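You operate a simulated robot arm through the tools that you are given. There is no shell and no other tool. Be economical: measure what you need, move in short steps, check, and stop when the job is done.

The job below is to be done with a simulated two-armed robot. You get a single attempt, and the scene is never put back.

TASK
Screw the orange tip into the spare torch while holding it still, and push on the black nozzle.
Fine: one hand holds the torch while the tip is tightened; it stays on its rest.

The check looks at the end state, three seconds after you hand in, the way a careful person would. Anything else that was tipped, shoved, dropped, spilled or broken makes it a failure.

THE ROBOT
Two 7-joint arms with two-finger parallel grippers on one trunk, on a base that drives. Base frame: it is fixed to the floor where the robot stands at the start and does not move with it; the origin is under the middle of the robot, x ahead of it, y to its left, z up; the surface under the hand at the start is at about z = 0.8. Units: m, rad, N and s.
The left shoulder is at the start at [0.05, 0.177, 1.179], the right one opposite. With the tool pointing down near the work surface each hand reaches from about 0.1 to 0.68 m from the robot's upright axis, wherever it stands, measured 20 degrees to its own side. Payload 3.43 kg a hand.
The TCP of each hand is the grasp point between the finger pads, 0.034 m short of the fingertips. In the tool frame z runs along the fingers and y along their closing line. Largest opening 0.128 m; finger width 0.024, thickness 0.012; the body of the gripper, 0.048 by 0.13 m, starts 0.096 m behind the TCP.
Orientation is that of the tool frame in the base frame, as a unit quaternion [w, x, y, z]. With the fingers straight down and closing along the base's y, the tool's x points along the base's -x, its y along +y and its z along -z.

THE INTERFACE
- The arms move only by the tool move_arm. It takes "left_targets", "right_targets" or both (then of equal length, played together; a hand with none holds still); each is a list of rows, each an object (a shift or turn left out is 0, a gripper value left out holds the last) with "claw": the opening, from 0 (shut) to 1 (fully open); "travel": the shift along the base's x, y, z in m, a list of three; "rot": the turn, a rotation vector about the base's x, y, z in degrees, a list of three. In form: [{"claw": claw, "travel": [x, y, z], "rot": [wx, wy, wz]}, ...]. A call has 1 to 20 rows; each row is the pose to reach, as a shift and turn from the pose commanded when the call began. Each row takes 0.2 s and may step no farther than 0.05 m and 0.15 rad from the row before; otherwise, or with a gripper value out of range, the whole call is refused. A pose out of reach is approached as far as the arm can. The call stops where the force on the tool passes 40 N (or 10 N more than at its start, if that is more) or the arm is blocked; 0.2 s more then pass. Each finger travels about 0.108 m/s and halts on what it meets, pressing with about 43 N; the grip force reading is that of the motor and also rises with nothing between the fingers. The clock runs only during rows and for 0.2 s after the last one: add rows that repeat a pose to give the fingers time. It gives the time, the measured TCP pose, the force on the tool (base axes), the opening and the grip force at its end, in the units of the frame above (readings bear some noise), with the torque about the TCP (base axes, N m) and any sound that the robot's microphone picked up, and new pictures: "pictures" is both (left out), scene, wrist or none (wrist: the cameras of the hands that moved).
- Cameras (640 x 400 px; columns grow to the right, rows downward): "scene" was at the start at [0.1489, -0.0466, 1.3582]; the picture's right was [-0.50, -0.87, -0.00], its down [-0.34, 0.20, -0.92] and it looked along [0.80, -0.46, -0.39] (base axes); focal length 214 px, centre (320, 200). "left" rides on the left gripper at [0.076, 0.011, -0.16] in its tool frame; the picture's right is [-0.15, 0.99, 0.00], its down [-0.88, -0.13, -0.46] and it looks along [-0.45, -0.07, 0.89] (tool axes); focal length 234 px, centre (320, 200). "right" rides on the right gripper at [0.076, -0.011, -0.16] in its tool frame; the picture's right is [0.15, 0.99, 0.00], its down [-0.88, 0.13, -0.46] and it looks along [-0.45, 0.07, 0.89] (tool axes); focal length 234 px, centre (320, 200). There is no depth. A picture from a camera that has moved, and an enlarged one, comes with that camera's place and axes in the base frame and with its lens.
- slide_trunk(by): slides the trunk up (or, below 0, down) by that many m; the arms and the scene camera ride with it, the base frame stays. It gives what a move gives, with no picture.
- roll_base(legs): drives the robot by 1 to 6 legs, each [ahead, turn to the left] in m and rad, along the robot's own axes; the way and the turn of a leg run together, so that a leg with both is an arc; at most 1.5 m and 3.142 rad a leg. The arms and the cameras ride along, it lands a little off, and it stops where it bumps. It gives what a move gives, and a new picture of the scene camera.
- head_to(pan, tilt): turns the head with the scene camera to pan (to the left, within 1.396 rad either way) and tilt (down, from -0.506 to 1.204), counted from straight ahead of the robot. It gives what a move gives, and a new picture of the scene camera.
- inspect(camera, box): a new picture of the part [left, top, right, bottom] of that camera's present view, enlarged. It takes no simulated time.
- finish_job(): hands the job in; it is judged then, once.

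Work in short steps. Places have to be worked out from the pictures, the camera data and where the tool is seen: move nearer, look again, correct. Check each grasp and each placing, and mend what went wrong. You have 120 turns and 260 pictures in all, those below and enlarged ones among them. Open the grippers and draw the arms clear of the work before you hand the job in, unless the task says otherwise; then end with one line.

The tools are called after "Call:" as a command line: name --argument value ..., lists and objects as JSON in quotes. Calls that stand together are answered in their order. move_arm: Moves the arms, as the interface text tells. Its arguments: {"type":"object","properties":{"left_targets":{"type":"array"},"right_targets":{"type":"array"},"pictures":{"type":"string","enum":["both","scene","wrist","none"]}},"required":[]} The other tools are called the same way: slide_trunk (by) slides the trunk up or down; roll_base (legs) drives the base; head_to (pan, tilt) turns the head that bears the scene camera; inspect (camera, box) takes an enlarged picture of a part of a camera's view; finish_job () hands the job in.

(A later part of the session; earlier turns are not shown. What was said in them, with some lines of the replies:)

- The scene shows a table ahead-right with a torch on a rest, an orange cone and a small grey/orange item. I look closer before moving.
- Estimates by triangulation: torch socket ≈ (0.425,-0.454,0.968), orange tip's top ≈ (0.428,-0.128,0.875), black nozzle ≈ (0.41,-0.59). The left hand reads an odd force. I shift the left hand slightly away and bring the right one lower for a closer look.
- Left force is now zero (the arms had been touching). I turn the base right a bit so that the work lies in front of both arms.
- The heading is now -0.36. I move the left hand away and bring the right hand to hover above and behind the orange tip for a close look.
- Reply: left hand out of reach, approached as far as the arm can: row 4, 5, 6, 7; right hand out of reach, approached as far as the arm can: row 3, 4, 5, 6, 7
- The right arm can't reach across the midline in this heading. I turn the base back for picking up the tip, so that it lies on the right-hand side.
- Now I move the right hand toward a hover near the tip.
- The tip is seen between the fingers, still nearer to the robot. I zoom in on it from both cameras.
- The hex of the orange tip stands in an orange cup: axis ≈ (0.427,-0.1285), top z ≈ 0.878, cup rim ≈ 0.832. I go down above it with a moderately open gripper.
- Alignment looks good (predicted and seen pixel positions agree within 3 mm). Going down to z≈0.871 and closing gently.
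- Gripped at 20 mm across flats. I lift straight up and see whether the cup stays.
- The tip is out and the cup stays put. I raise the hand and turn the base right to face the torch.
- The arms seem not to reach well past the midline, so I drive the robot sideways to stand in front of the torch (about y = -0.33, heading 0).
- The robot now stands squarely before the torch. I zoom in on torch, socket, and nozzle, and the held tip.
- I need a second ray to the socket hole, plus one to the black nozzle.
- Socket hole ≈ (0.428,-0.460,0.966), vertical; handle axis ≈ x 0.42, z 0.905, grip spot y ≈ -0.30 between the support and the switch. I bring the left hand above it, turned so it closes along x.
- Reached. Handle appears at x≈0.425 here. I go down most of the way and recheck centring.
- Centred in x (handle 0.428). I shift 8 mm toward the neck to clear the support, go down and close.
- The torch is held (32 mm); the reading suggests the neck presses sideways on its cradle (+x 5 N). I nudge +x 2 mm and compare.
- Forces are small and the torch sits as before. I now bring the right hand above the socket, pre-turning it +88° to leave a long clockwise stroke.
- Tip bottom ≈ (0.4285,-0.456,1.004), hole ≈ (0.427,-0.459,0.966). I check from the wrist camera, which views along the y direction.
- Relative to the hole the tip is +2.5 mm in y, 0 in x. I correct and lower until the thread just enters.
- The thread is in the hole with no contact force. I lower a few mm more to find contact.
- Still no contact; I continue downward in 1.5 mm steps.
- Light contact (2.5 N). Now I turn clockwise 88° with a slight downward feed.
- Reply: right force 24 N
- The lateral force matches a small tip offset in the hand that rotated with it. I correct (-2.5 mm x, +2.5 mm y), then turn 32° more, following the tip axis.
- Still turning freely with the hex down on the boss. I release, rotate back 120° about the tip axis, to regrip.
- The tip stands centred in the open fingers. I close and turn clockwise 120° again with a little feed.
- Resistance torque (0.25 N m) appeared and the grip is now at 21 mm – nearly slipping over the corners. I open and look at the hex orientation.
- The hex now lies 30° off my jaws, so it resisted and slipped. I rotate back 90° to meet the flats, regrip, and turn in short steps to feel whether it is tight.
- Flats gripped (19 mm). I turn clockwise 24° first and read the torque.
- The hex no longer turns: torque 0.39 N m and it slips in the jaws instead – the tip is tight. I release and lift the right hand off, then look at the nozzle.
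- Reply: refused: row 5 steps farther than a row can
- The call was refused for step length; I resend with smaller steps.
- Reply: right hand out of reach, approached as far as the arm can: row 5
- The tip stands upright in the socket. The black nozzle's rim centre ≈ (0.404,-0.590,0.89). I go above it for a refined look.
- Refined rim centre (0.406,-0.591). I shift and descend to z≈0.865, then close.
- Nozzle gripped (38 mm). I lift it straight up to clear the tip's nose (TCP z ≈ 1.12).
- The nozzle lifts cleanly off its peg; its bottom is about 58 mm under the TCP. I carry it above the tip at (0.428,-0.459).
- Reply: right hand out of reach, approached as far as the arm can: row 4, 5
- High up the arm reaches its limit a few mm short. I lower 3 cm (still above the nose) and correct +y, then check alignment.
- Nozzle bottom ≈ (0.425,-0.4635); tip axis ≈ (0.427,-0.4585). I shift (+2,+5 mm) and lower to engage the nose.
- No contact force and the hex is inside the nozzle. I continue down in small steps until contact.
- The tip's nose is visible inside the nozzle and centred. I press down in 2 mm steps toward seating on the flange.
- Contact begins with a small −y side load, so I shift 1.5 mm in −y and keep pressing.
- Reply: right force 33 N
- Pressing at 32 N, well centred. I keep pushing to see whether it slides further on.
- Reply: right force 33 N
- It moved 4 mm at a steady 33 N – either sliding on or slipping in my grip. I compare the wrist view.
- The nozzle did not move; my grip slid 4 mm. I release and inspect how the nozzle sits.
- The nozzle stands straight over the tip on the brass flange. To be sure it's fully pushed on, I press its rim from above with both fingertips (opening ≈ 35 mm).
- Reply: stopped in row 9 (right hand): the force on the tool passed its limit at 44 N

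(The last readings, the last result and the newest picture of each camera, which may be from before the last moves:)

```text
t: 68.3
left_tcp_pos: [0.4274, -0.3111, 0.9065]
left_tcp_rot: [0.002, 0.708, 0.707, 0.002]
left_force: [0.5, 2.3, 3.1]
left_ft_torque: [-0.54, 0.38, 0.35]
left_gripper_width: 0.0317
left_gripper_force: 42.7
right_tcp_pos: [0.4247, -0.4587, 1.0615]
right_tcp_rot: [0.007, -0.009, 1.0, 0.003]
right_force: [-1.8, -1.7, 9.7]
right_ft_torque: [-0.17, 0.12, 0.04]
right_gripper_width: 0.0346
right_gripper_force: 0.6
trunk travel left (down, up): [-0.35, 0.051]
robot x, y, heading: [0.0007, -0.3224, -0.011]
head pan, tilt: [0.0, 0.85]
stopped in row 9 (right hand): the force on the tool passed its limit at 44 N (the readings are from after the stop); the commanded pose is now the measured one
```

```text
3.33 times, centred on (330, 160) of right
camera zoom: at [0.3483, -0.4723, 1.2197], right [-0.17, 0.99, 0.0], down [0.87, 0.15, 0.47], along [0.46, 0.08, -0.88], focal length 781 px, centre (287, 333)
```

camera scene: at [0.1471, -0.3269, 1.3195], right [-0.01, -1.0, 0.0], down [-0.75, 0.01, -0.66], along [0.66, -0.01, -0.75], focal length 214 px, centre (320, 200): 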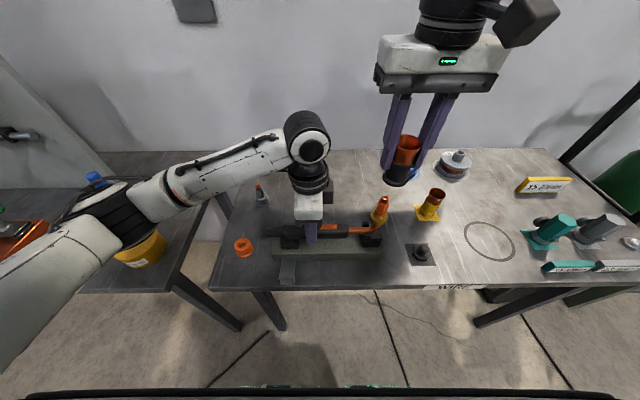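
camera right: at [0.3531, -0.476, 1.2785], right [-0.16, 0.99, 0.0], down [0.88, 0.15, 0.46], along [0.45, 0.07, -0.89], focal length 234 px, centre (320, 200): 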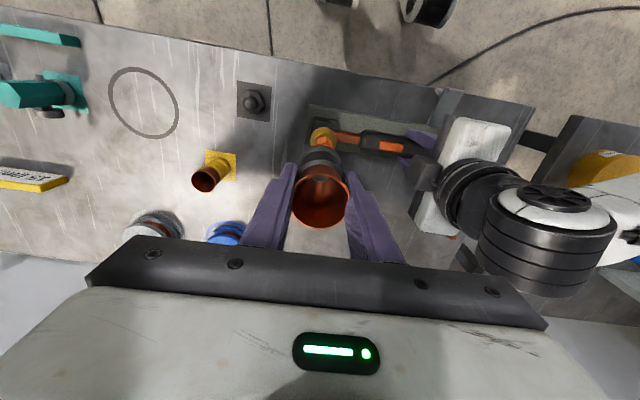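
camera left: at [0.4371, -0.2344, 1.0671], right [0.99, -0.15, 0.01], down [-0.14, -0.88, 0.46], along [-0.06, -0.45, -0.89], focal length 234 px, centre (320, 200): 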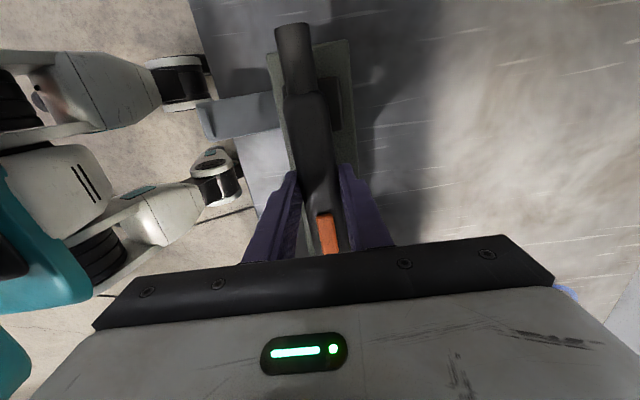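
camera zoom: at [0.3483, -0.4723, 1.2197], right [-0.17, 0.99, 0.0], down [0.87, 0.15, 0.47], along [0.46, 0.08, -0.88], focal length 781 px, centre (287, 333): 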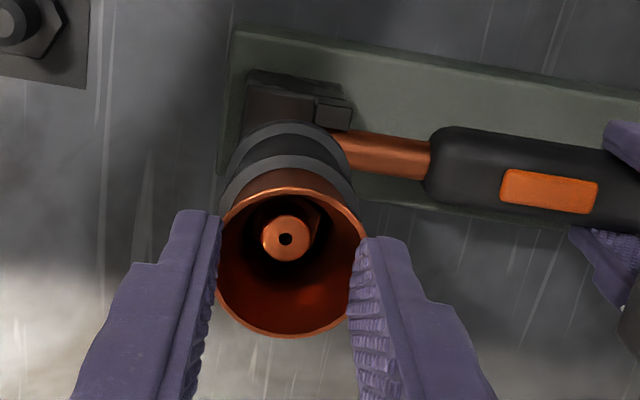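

44 N produced no further travel, so the nozzle is firmly seated. I lift off and swing the right hand to the −y side for a low side look at the joint.

Call:
move_arm --right_targets '[{"travel": [0, 0, 0.03]}, {"travel": [-0.01, -0.04, 0.04], "rot": [0, 0, 8]}, {"travel": [-0.01, -0.08, 0.04], "rot": [0, 0, 16]}, {"travel": [0, -0.12, 0.04], "rot": [0, 0, 24]}, {"travel": [0, -0.16, 0.03], "rot": [0, 0, 32]}, {"travel": [0, -0.17, 0.02], "rot": [0, 0, 40]}, {"travel": [0, -0.17, 0.0], "rot": [0, 0, 48]}, {"travel": [0, -0.17, -0.02], "rot": [0, 0, 56]}, {"travel": [0, -0.17, -0.04], "rot": [0, 0, 64]}, {"travel": [0, -0.17, -0.06], "rot": [0, 0, 72]}, {"travel": [0, -0.17, -0.09], "rot": [0, 0, 80]}, {"travel": [0, -0.17, -0.12], "rot": [0, 0, 88]}]'

Call:
inspect --camera "right" --box '[240, 0, 400, 120]'

```text
t: 71.0
left_tcp_pos: [0.4287, -0.3119, 0.9067]
left_tcp_rot: [0.002, 0.708, 0.706, 0.004]
left_force: [3.4, -0.8, 15.9]
left_ft_torque: [-0.19, 0.17, 0.51]
left_gripper_width: 0.0319
left_gripper_force: 42.8
right_tcp_pos: [0.4265, -0.6292, 0.9393]
right_tcp_rot: [0.003, -0.703, 0.711, 0.005]
right_force: [-0.4, 0.3, 0.1]
right_ft_torque: [0.02, 0.01, 0.01]
right_gripper_width: 0.0348
right_gripper_force: 0.0
trunk travel left (down, up): [-0.35, 0.051]
robot x, y, heading: [-0.0011, -0.3209, -0.012]
head pan, tilt: [0.0, 0.85]
camera scene: at [0.1461, -0.3272, 1.3197], right [-0.01, -1.0, 0.0], down [-0.75, 0.01, -0.66], along [0.66, -0.01, -0.75], focal length 214 px, centre (320, 200)
camera right: at [0.4375, -0.7072, 1.0972], right [-0.99, -0.13, 0.0], down [-0.12, 0.88, 0.47], along [-0.06, 0.46, -0.88], focal length 234 px, centre (320, 200)
```

scene: 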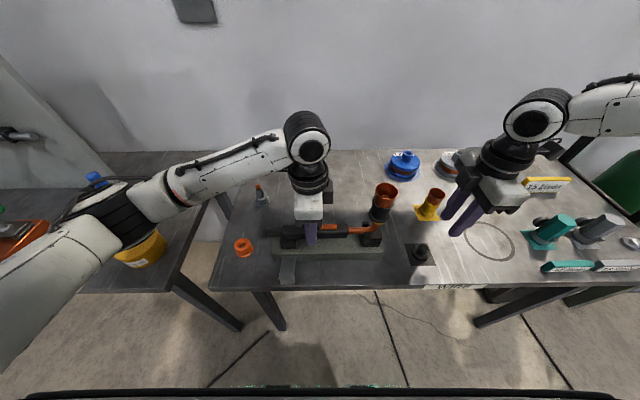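
right: 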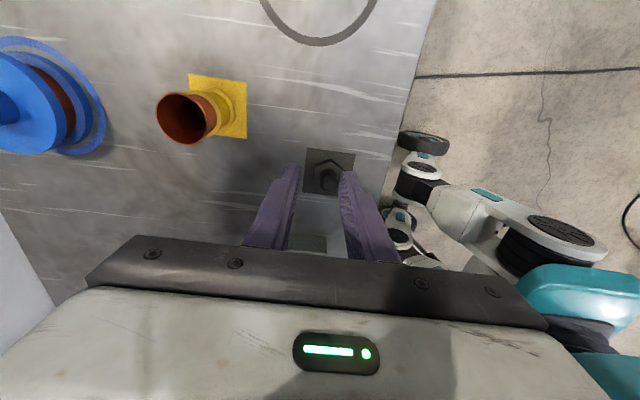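

```text
3.33 times, centred on (320, 60) of right
camera zoom: at [0.4375, -0.7072, 1.0972], right [-0.99, -0.13, 0.0], down [-0.12, 0.88, 0.47], along [-0.06, 0.46, -0.88], focal length 781 px, centre (320, 667)
```

zoom: 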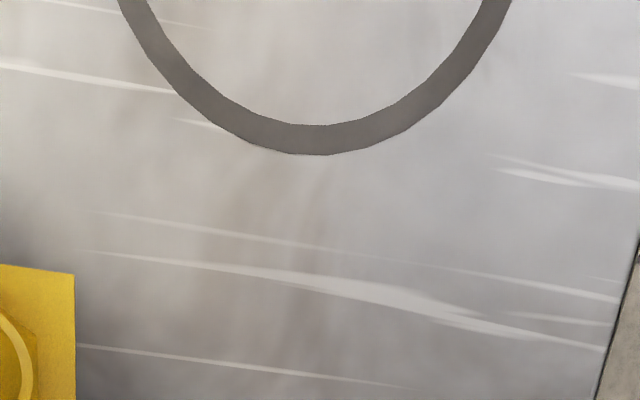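

That viewing direction is blocked by the hand itself. I inspect the assembly from the scene camera, and ease the left hand's small preload before releasing.

Call:
inspect --camera "scene" --box '[340, 170, 430, 260]'

Call:
move_arm --left_targets '[{"travel": [0, 0, 0.001]}, {"travel": [0, 0, 0.001]}]' --pictures "none"

```text
4.44 times, centred on (385, 215) of scene
camera zoom: at [0.1461, -0.3272, 1.3197], right [-0.01, -1.0, 0.0], down [-0.75, 0.01, -0.66], along [0.66, -0.01, -0.75], focal length 953 px, centre (31, 133)
```

zoom: 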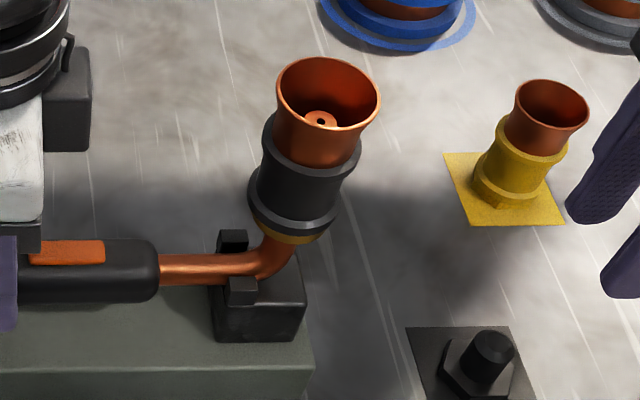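

```text
t: 71.5
left_tcp_pos: [0.4284, -0.3106, 0.9076]
left_tcp_rot: [0.002, 0.709, 0.705, 0.001]
left_force: [4.9, -0.2, 11.5]
left_ft_torque: [-0.78, 0.04, 0.47]
left_gripper_width: 0.0316
left_gripper_force: 42.8
right_tcp_pos: [0.4276, -0.6285, 0.9387]
right_tcp_rot: [0.003, -0.702, 0.712, 0.006]
right_force: [-0.3, -0.1, -0.1]
right_ft_torque: [0.01, -0.03, 0.02]
right_gripper_width: 0.0342
right_gripper_force: 0.1
trunk travel left (down, up): [-0.35, 0.051]
robot x, y, heading: [-0.0024, -0.3246, -0.017]
head pan, tilt: [0.0, 0.85]
```

Preload is small. I open the left gripper slowly and check that the torch stays put.

Call:
move_arm --left_targets '[{"claw": 0.3}, {"claw": 0.5}, {"claw": 0.5}]' --pictures "none"

Call:
inspect --camera "scene" --box '[250, 170, 430, 290]'

```text
t: 72.3
left_tcp_pos: [0.4283, -0.3097, 0.906]
left_tcp_rot: [0.001, 0.708, 0.706, 0.002]
left_force: [0.4, 0.2, 0.2]
left_ft_torque: [0.03, 0.04, -0.02]
left_gripper_width: 0.0638
left_gripper_force: 0.1
right_tcp_pos: [0.4277, -0.6311, 0.9376]
right_tcp_rot: [0.003, -0.702, 0.712, 0.006]
right_force: [0.3, 0.9, -0.4]
right_ft_torque: [0.0, 0.01, 0.02]
right_gripper_width: 0.0344
right_gripper_force: 0.0
trunk travel left (down, up): [-0.35, 0.051]
robot x, y, heading: [-0.0014, -0.3237, -0.019]
head pan, tilt: [0.0, 0.85]
```

```text
3.33 times, centred on (340, 230) of scene
camera zoom: at [0.1468, -0.3271, 1.3195], right [-0.01, -1.0, 0.0], down [-0.75, 0.01, -0.66], along [0.66, -0.01, -0.75], focal length 715 px, centre (253, 100)
```

zoom: 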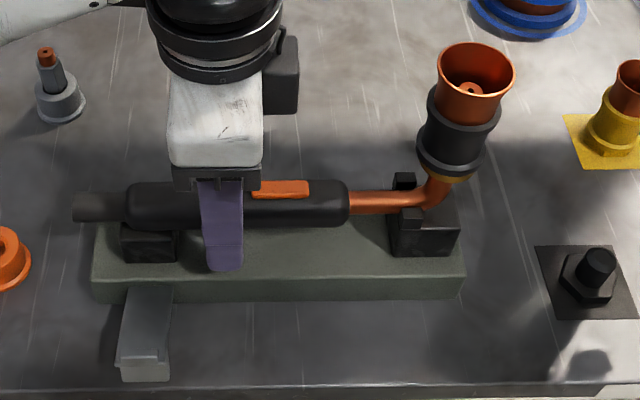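

The torch stays on its rest. I raise the left hand straight up and back, and the right hand up and away.

Call:
move_arm --left_targets '[{"travel": [0, 0, 0.03]}, {"travel": [0, 0, 0.07]}, {"travel": [0, 0, 0.11]}, {"travel": [0, 0, 0.15]}, {"travel": [-0.02, 0.03, 0.18]}, {"travel": [-0.04, 0.07, 0.2]}, {"travel": [-0.06, 0.1, 0.2]}]' --right_targets '[{"travel": [0, -0.02, 0.03]}, {"travel": [0, -0.04, 0.06]}, {"travel": [0, -0.05, 0.1]}, {"travel": [0, -0.05, 0.14]}, {"travel": [-0.02, -0.06, 0.17]}, {"travel": [-0.04, -0.07, 0.19]}, {"travel": [-0.06, -0.07, 0.19]}]'

Call:
inspect --camera "scene" --box '[230, 170, 440, 290]'

Call:
inspect --camera "left" --box '[200, 40, 440, 260]'

```text
t: 74.0
left_tcp_pos: [0.3694, -0.2111, 1.1085]
left_tcp_rot: [0.001, 0.708, 0.706, 0.002]
left_force: [0.5, 0.0, 0.0]
left_ft_torque: [-0.02, -0.06, 0.01]
left_gripper_width: 0.0641
left_gripper_force: 0.1
right_tcp_pos: [0.3672, -0.7019, 1.1269]
right_tcp_rot: [0.002, -0.701, 0.713, 0.005]
right_force: [0.0, 0.4, -0.8]
right_ft_torque: [0.02, -0.01, -0.02]
right_gripper_width: 0.0345
right_gripper_force: 0.1
trunk travel left (down, up): [-0.35, 0.051]
robot x, y, heading: [0.0055, -0.3222, -0.018]
head pan, tilt: [0.0, 0.85]
camera scene: at [0.1462, -0.3266, 1.3197], right [-0.01, -1.0, 0.0], down [-0.75, 0.01, -0.66], along [0.66, -0.01, -0.75], focal length 214 px, centre (320, 200)
camera right: at [0.3783, -0.7786, 1.2864], right [-0.99, -0.13, 0.0], down [-0.12, 0.88, 0.47], along [-0.06, 0.46, -0.88], focal length 234 px, centre (320, 200)
camera left: at [0.3807, -0.135, 1.2678], right [0.99, -0.15, 0.0], down [-0.14, -0.88, 0.46], along [-0.06, -0.45, -0.89], focal length 234 px, centre (320, 200)
```

scene: 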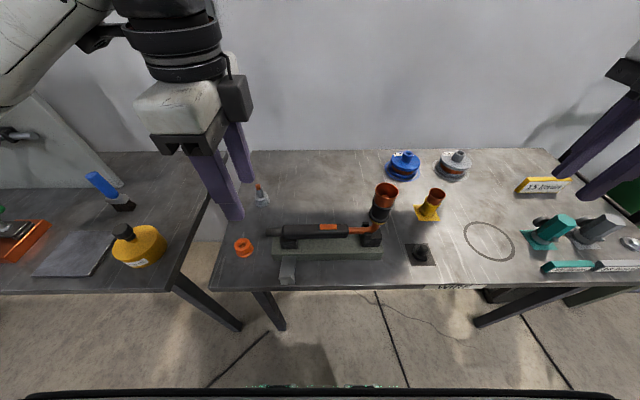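
right: 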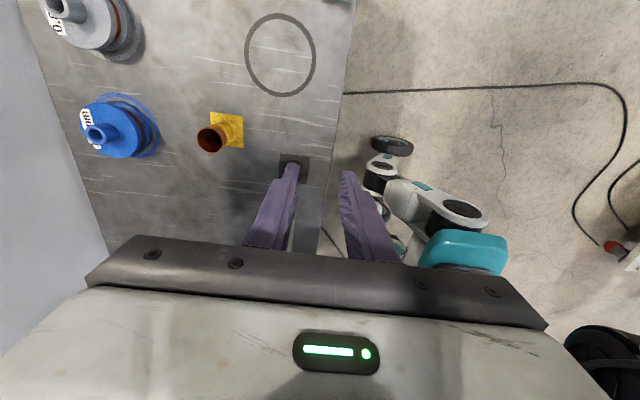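
left: 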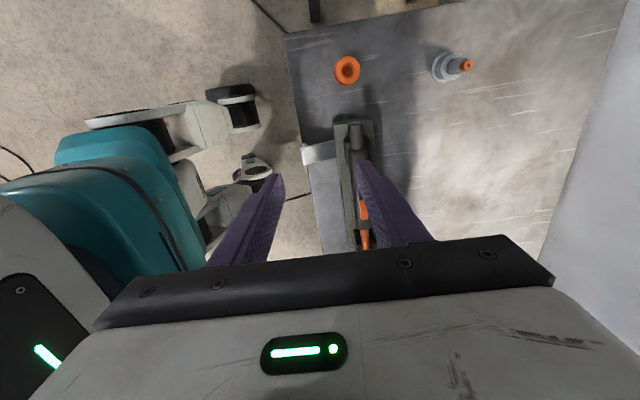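

```text
3.05 times, centred on (335, 230) of scene
camera zoom: at [0.1462, -0.3266, 1.3197], right [-0.01, -1.0, 0.0], down [-0.75, 0.01, -0.66], along [0.66, -0.01, -0.75], focal length 654 px, centre (274, 109)
```

zoom: 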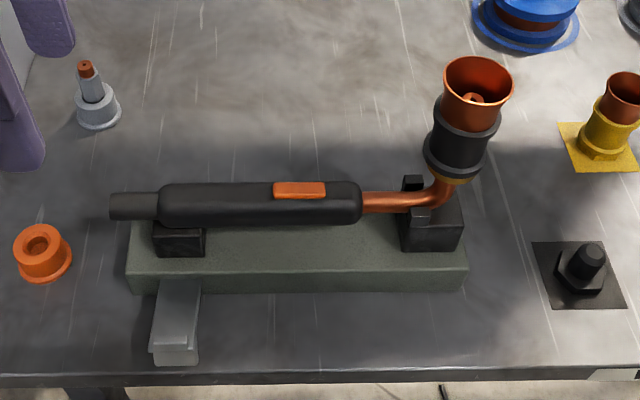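

```text
1.82 times, centred on (320, 150) of left
camera zoom: at [0.3807, -0.135, 1.2678], right [0.99, -0.15, 0.0], down [-0.14, -0.88, 0.46], along [-0.06, -0.45, -0.89], focal length 426 px, centre (320, 291)
```

zoom: 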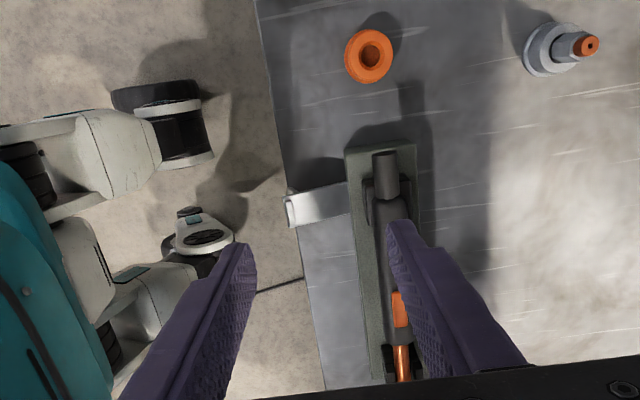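

The assembly is complete, the torch is on its rest and nothing else was disturbed. I open the grippers fully and hand in.

Call:
move_arm --left_targets '[{"claw": 0.9}, {"claw": 0.9}]' --right_targets '[{"claw": 0.9}, {"claw": 0.9}]' --pictures "none"

Call:
finish_job

```text
t: 74.5
left_tcp_pos: [0.371, -0.2117, 1.1085]
left_tcp_rot: [0.002, 0.708, 0.706, 0.002]
left_force: [-0.4, 0.3, 0.5]
left_ft_torque: [0.03, -0.02, 0.01]
left_gripper_width: 0.1152
left_gripper_force: 0.1
right_tcp_pos: [0.3689, -0.703, 1.1264]
right_tcp_rot: [0.003, -0.702, 0.712, 0.006]
right_force: [1.0, 0.2, -0.5]
right_ft_torque: [0.02, 0.0, 0.03]
right_gripper_width: 0.1153
right_gripper_force: 0.1
trunk travel left (down, up): [-0.35, 0.051]
robot x, y, heading: [-0.0008, -0.3234, -0.011]
head pan, tilt: [0.0, 0.85]
```

```text
The job is handed in.
```

I handed the job in with the orange tip screwed into the torch until it no longer turned (0.39 N m) and the black nozzle pushed on over it, unmoved by a 44 N press; the left hand held the torch throughout, it stayed on its rest, and the pictures show nothing else disturbed.
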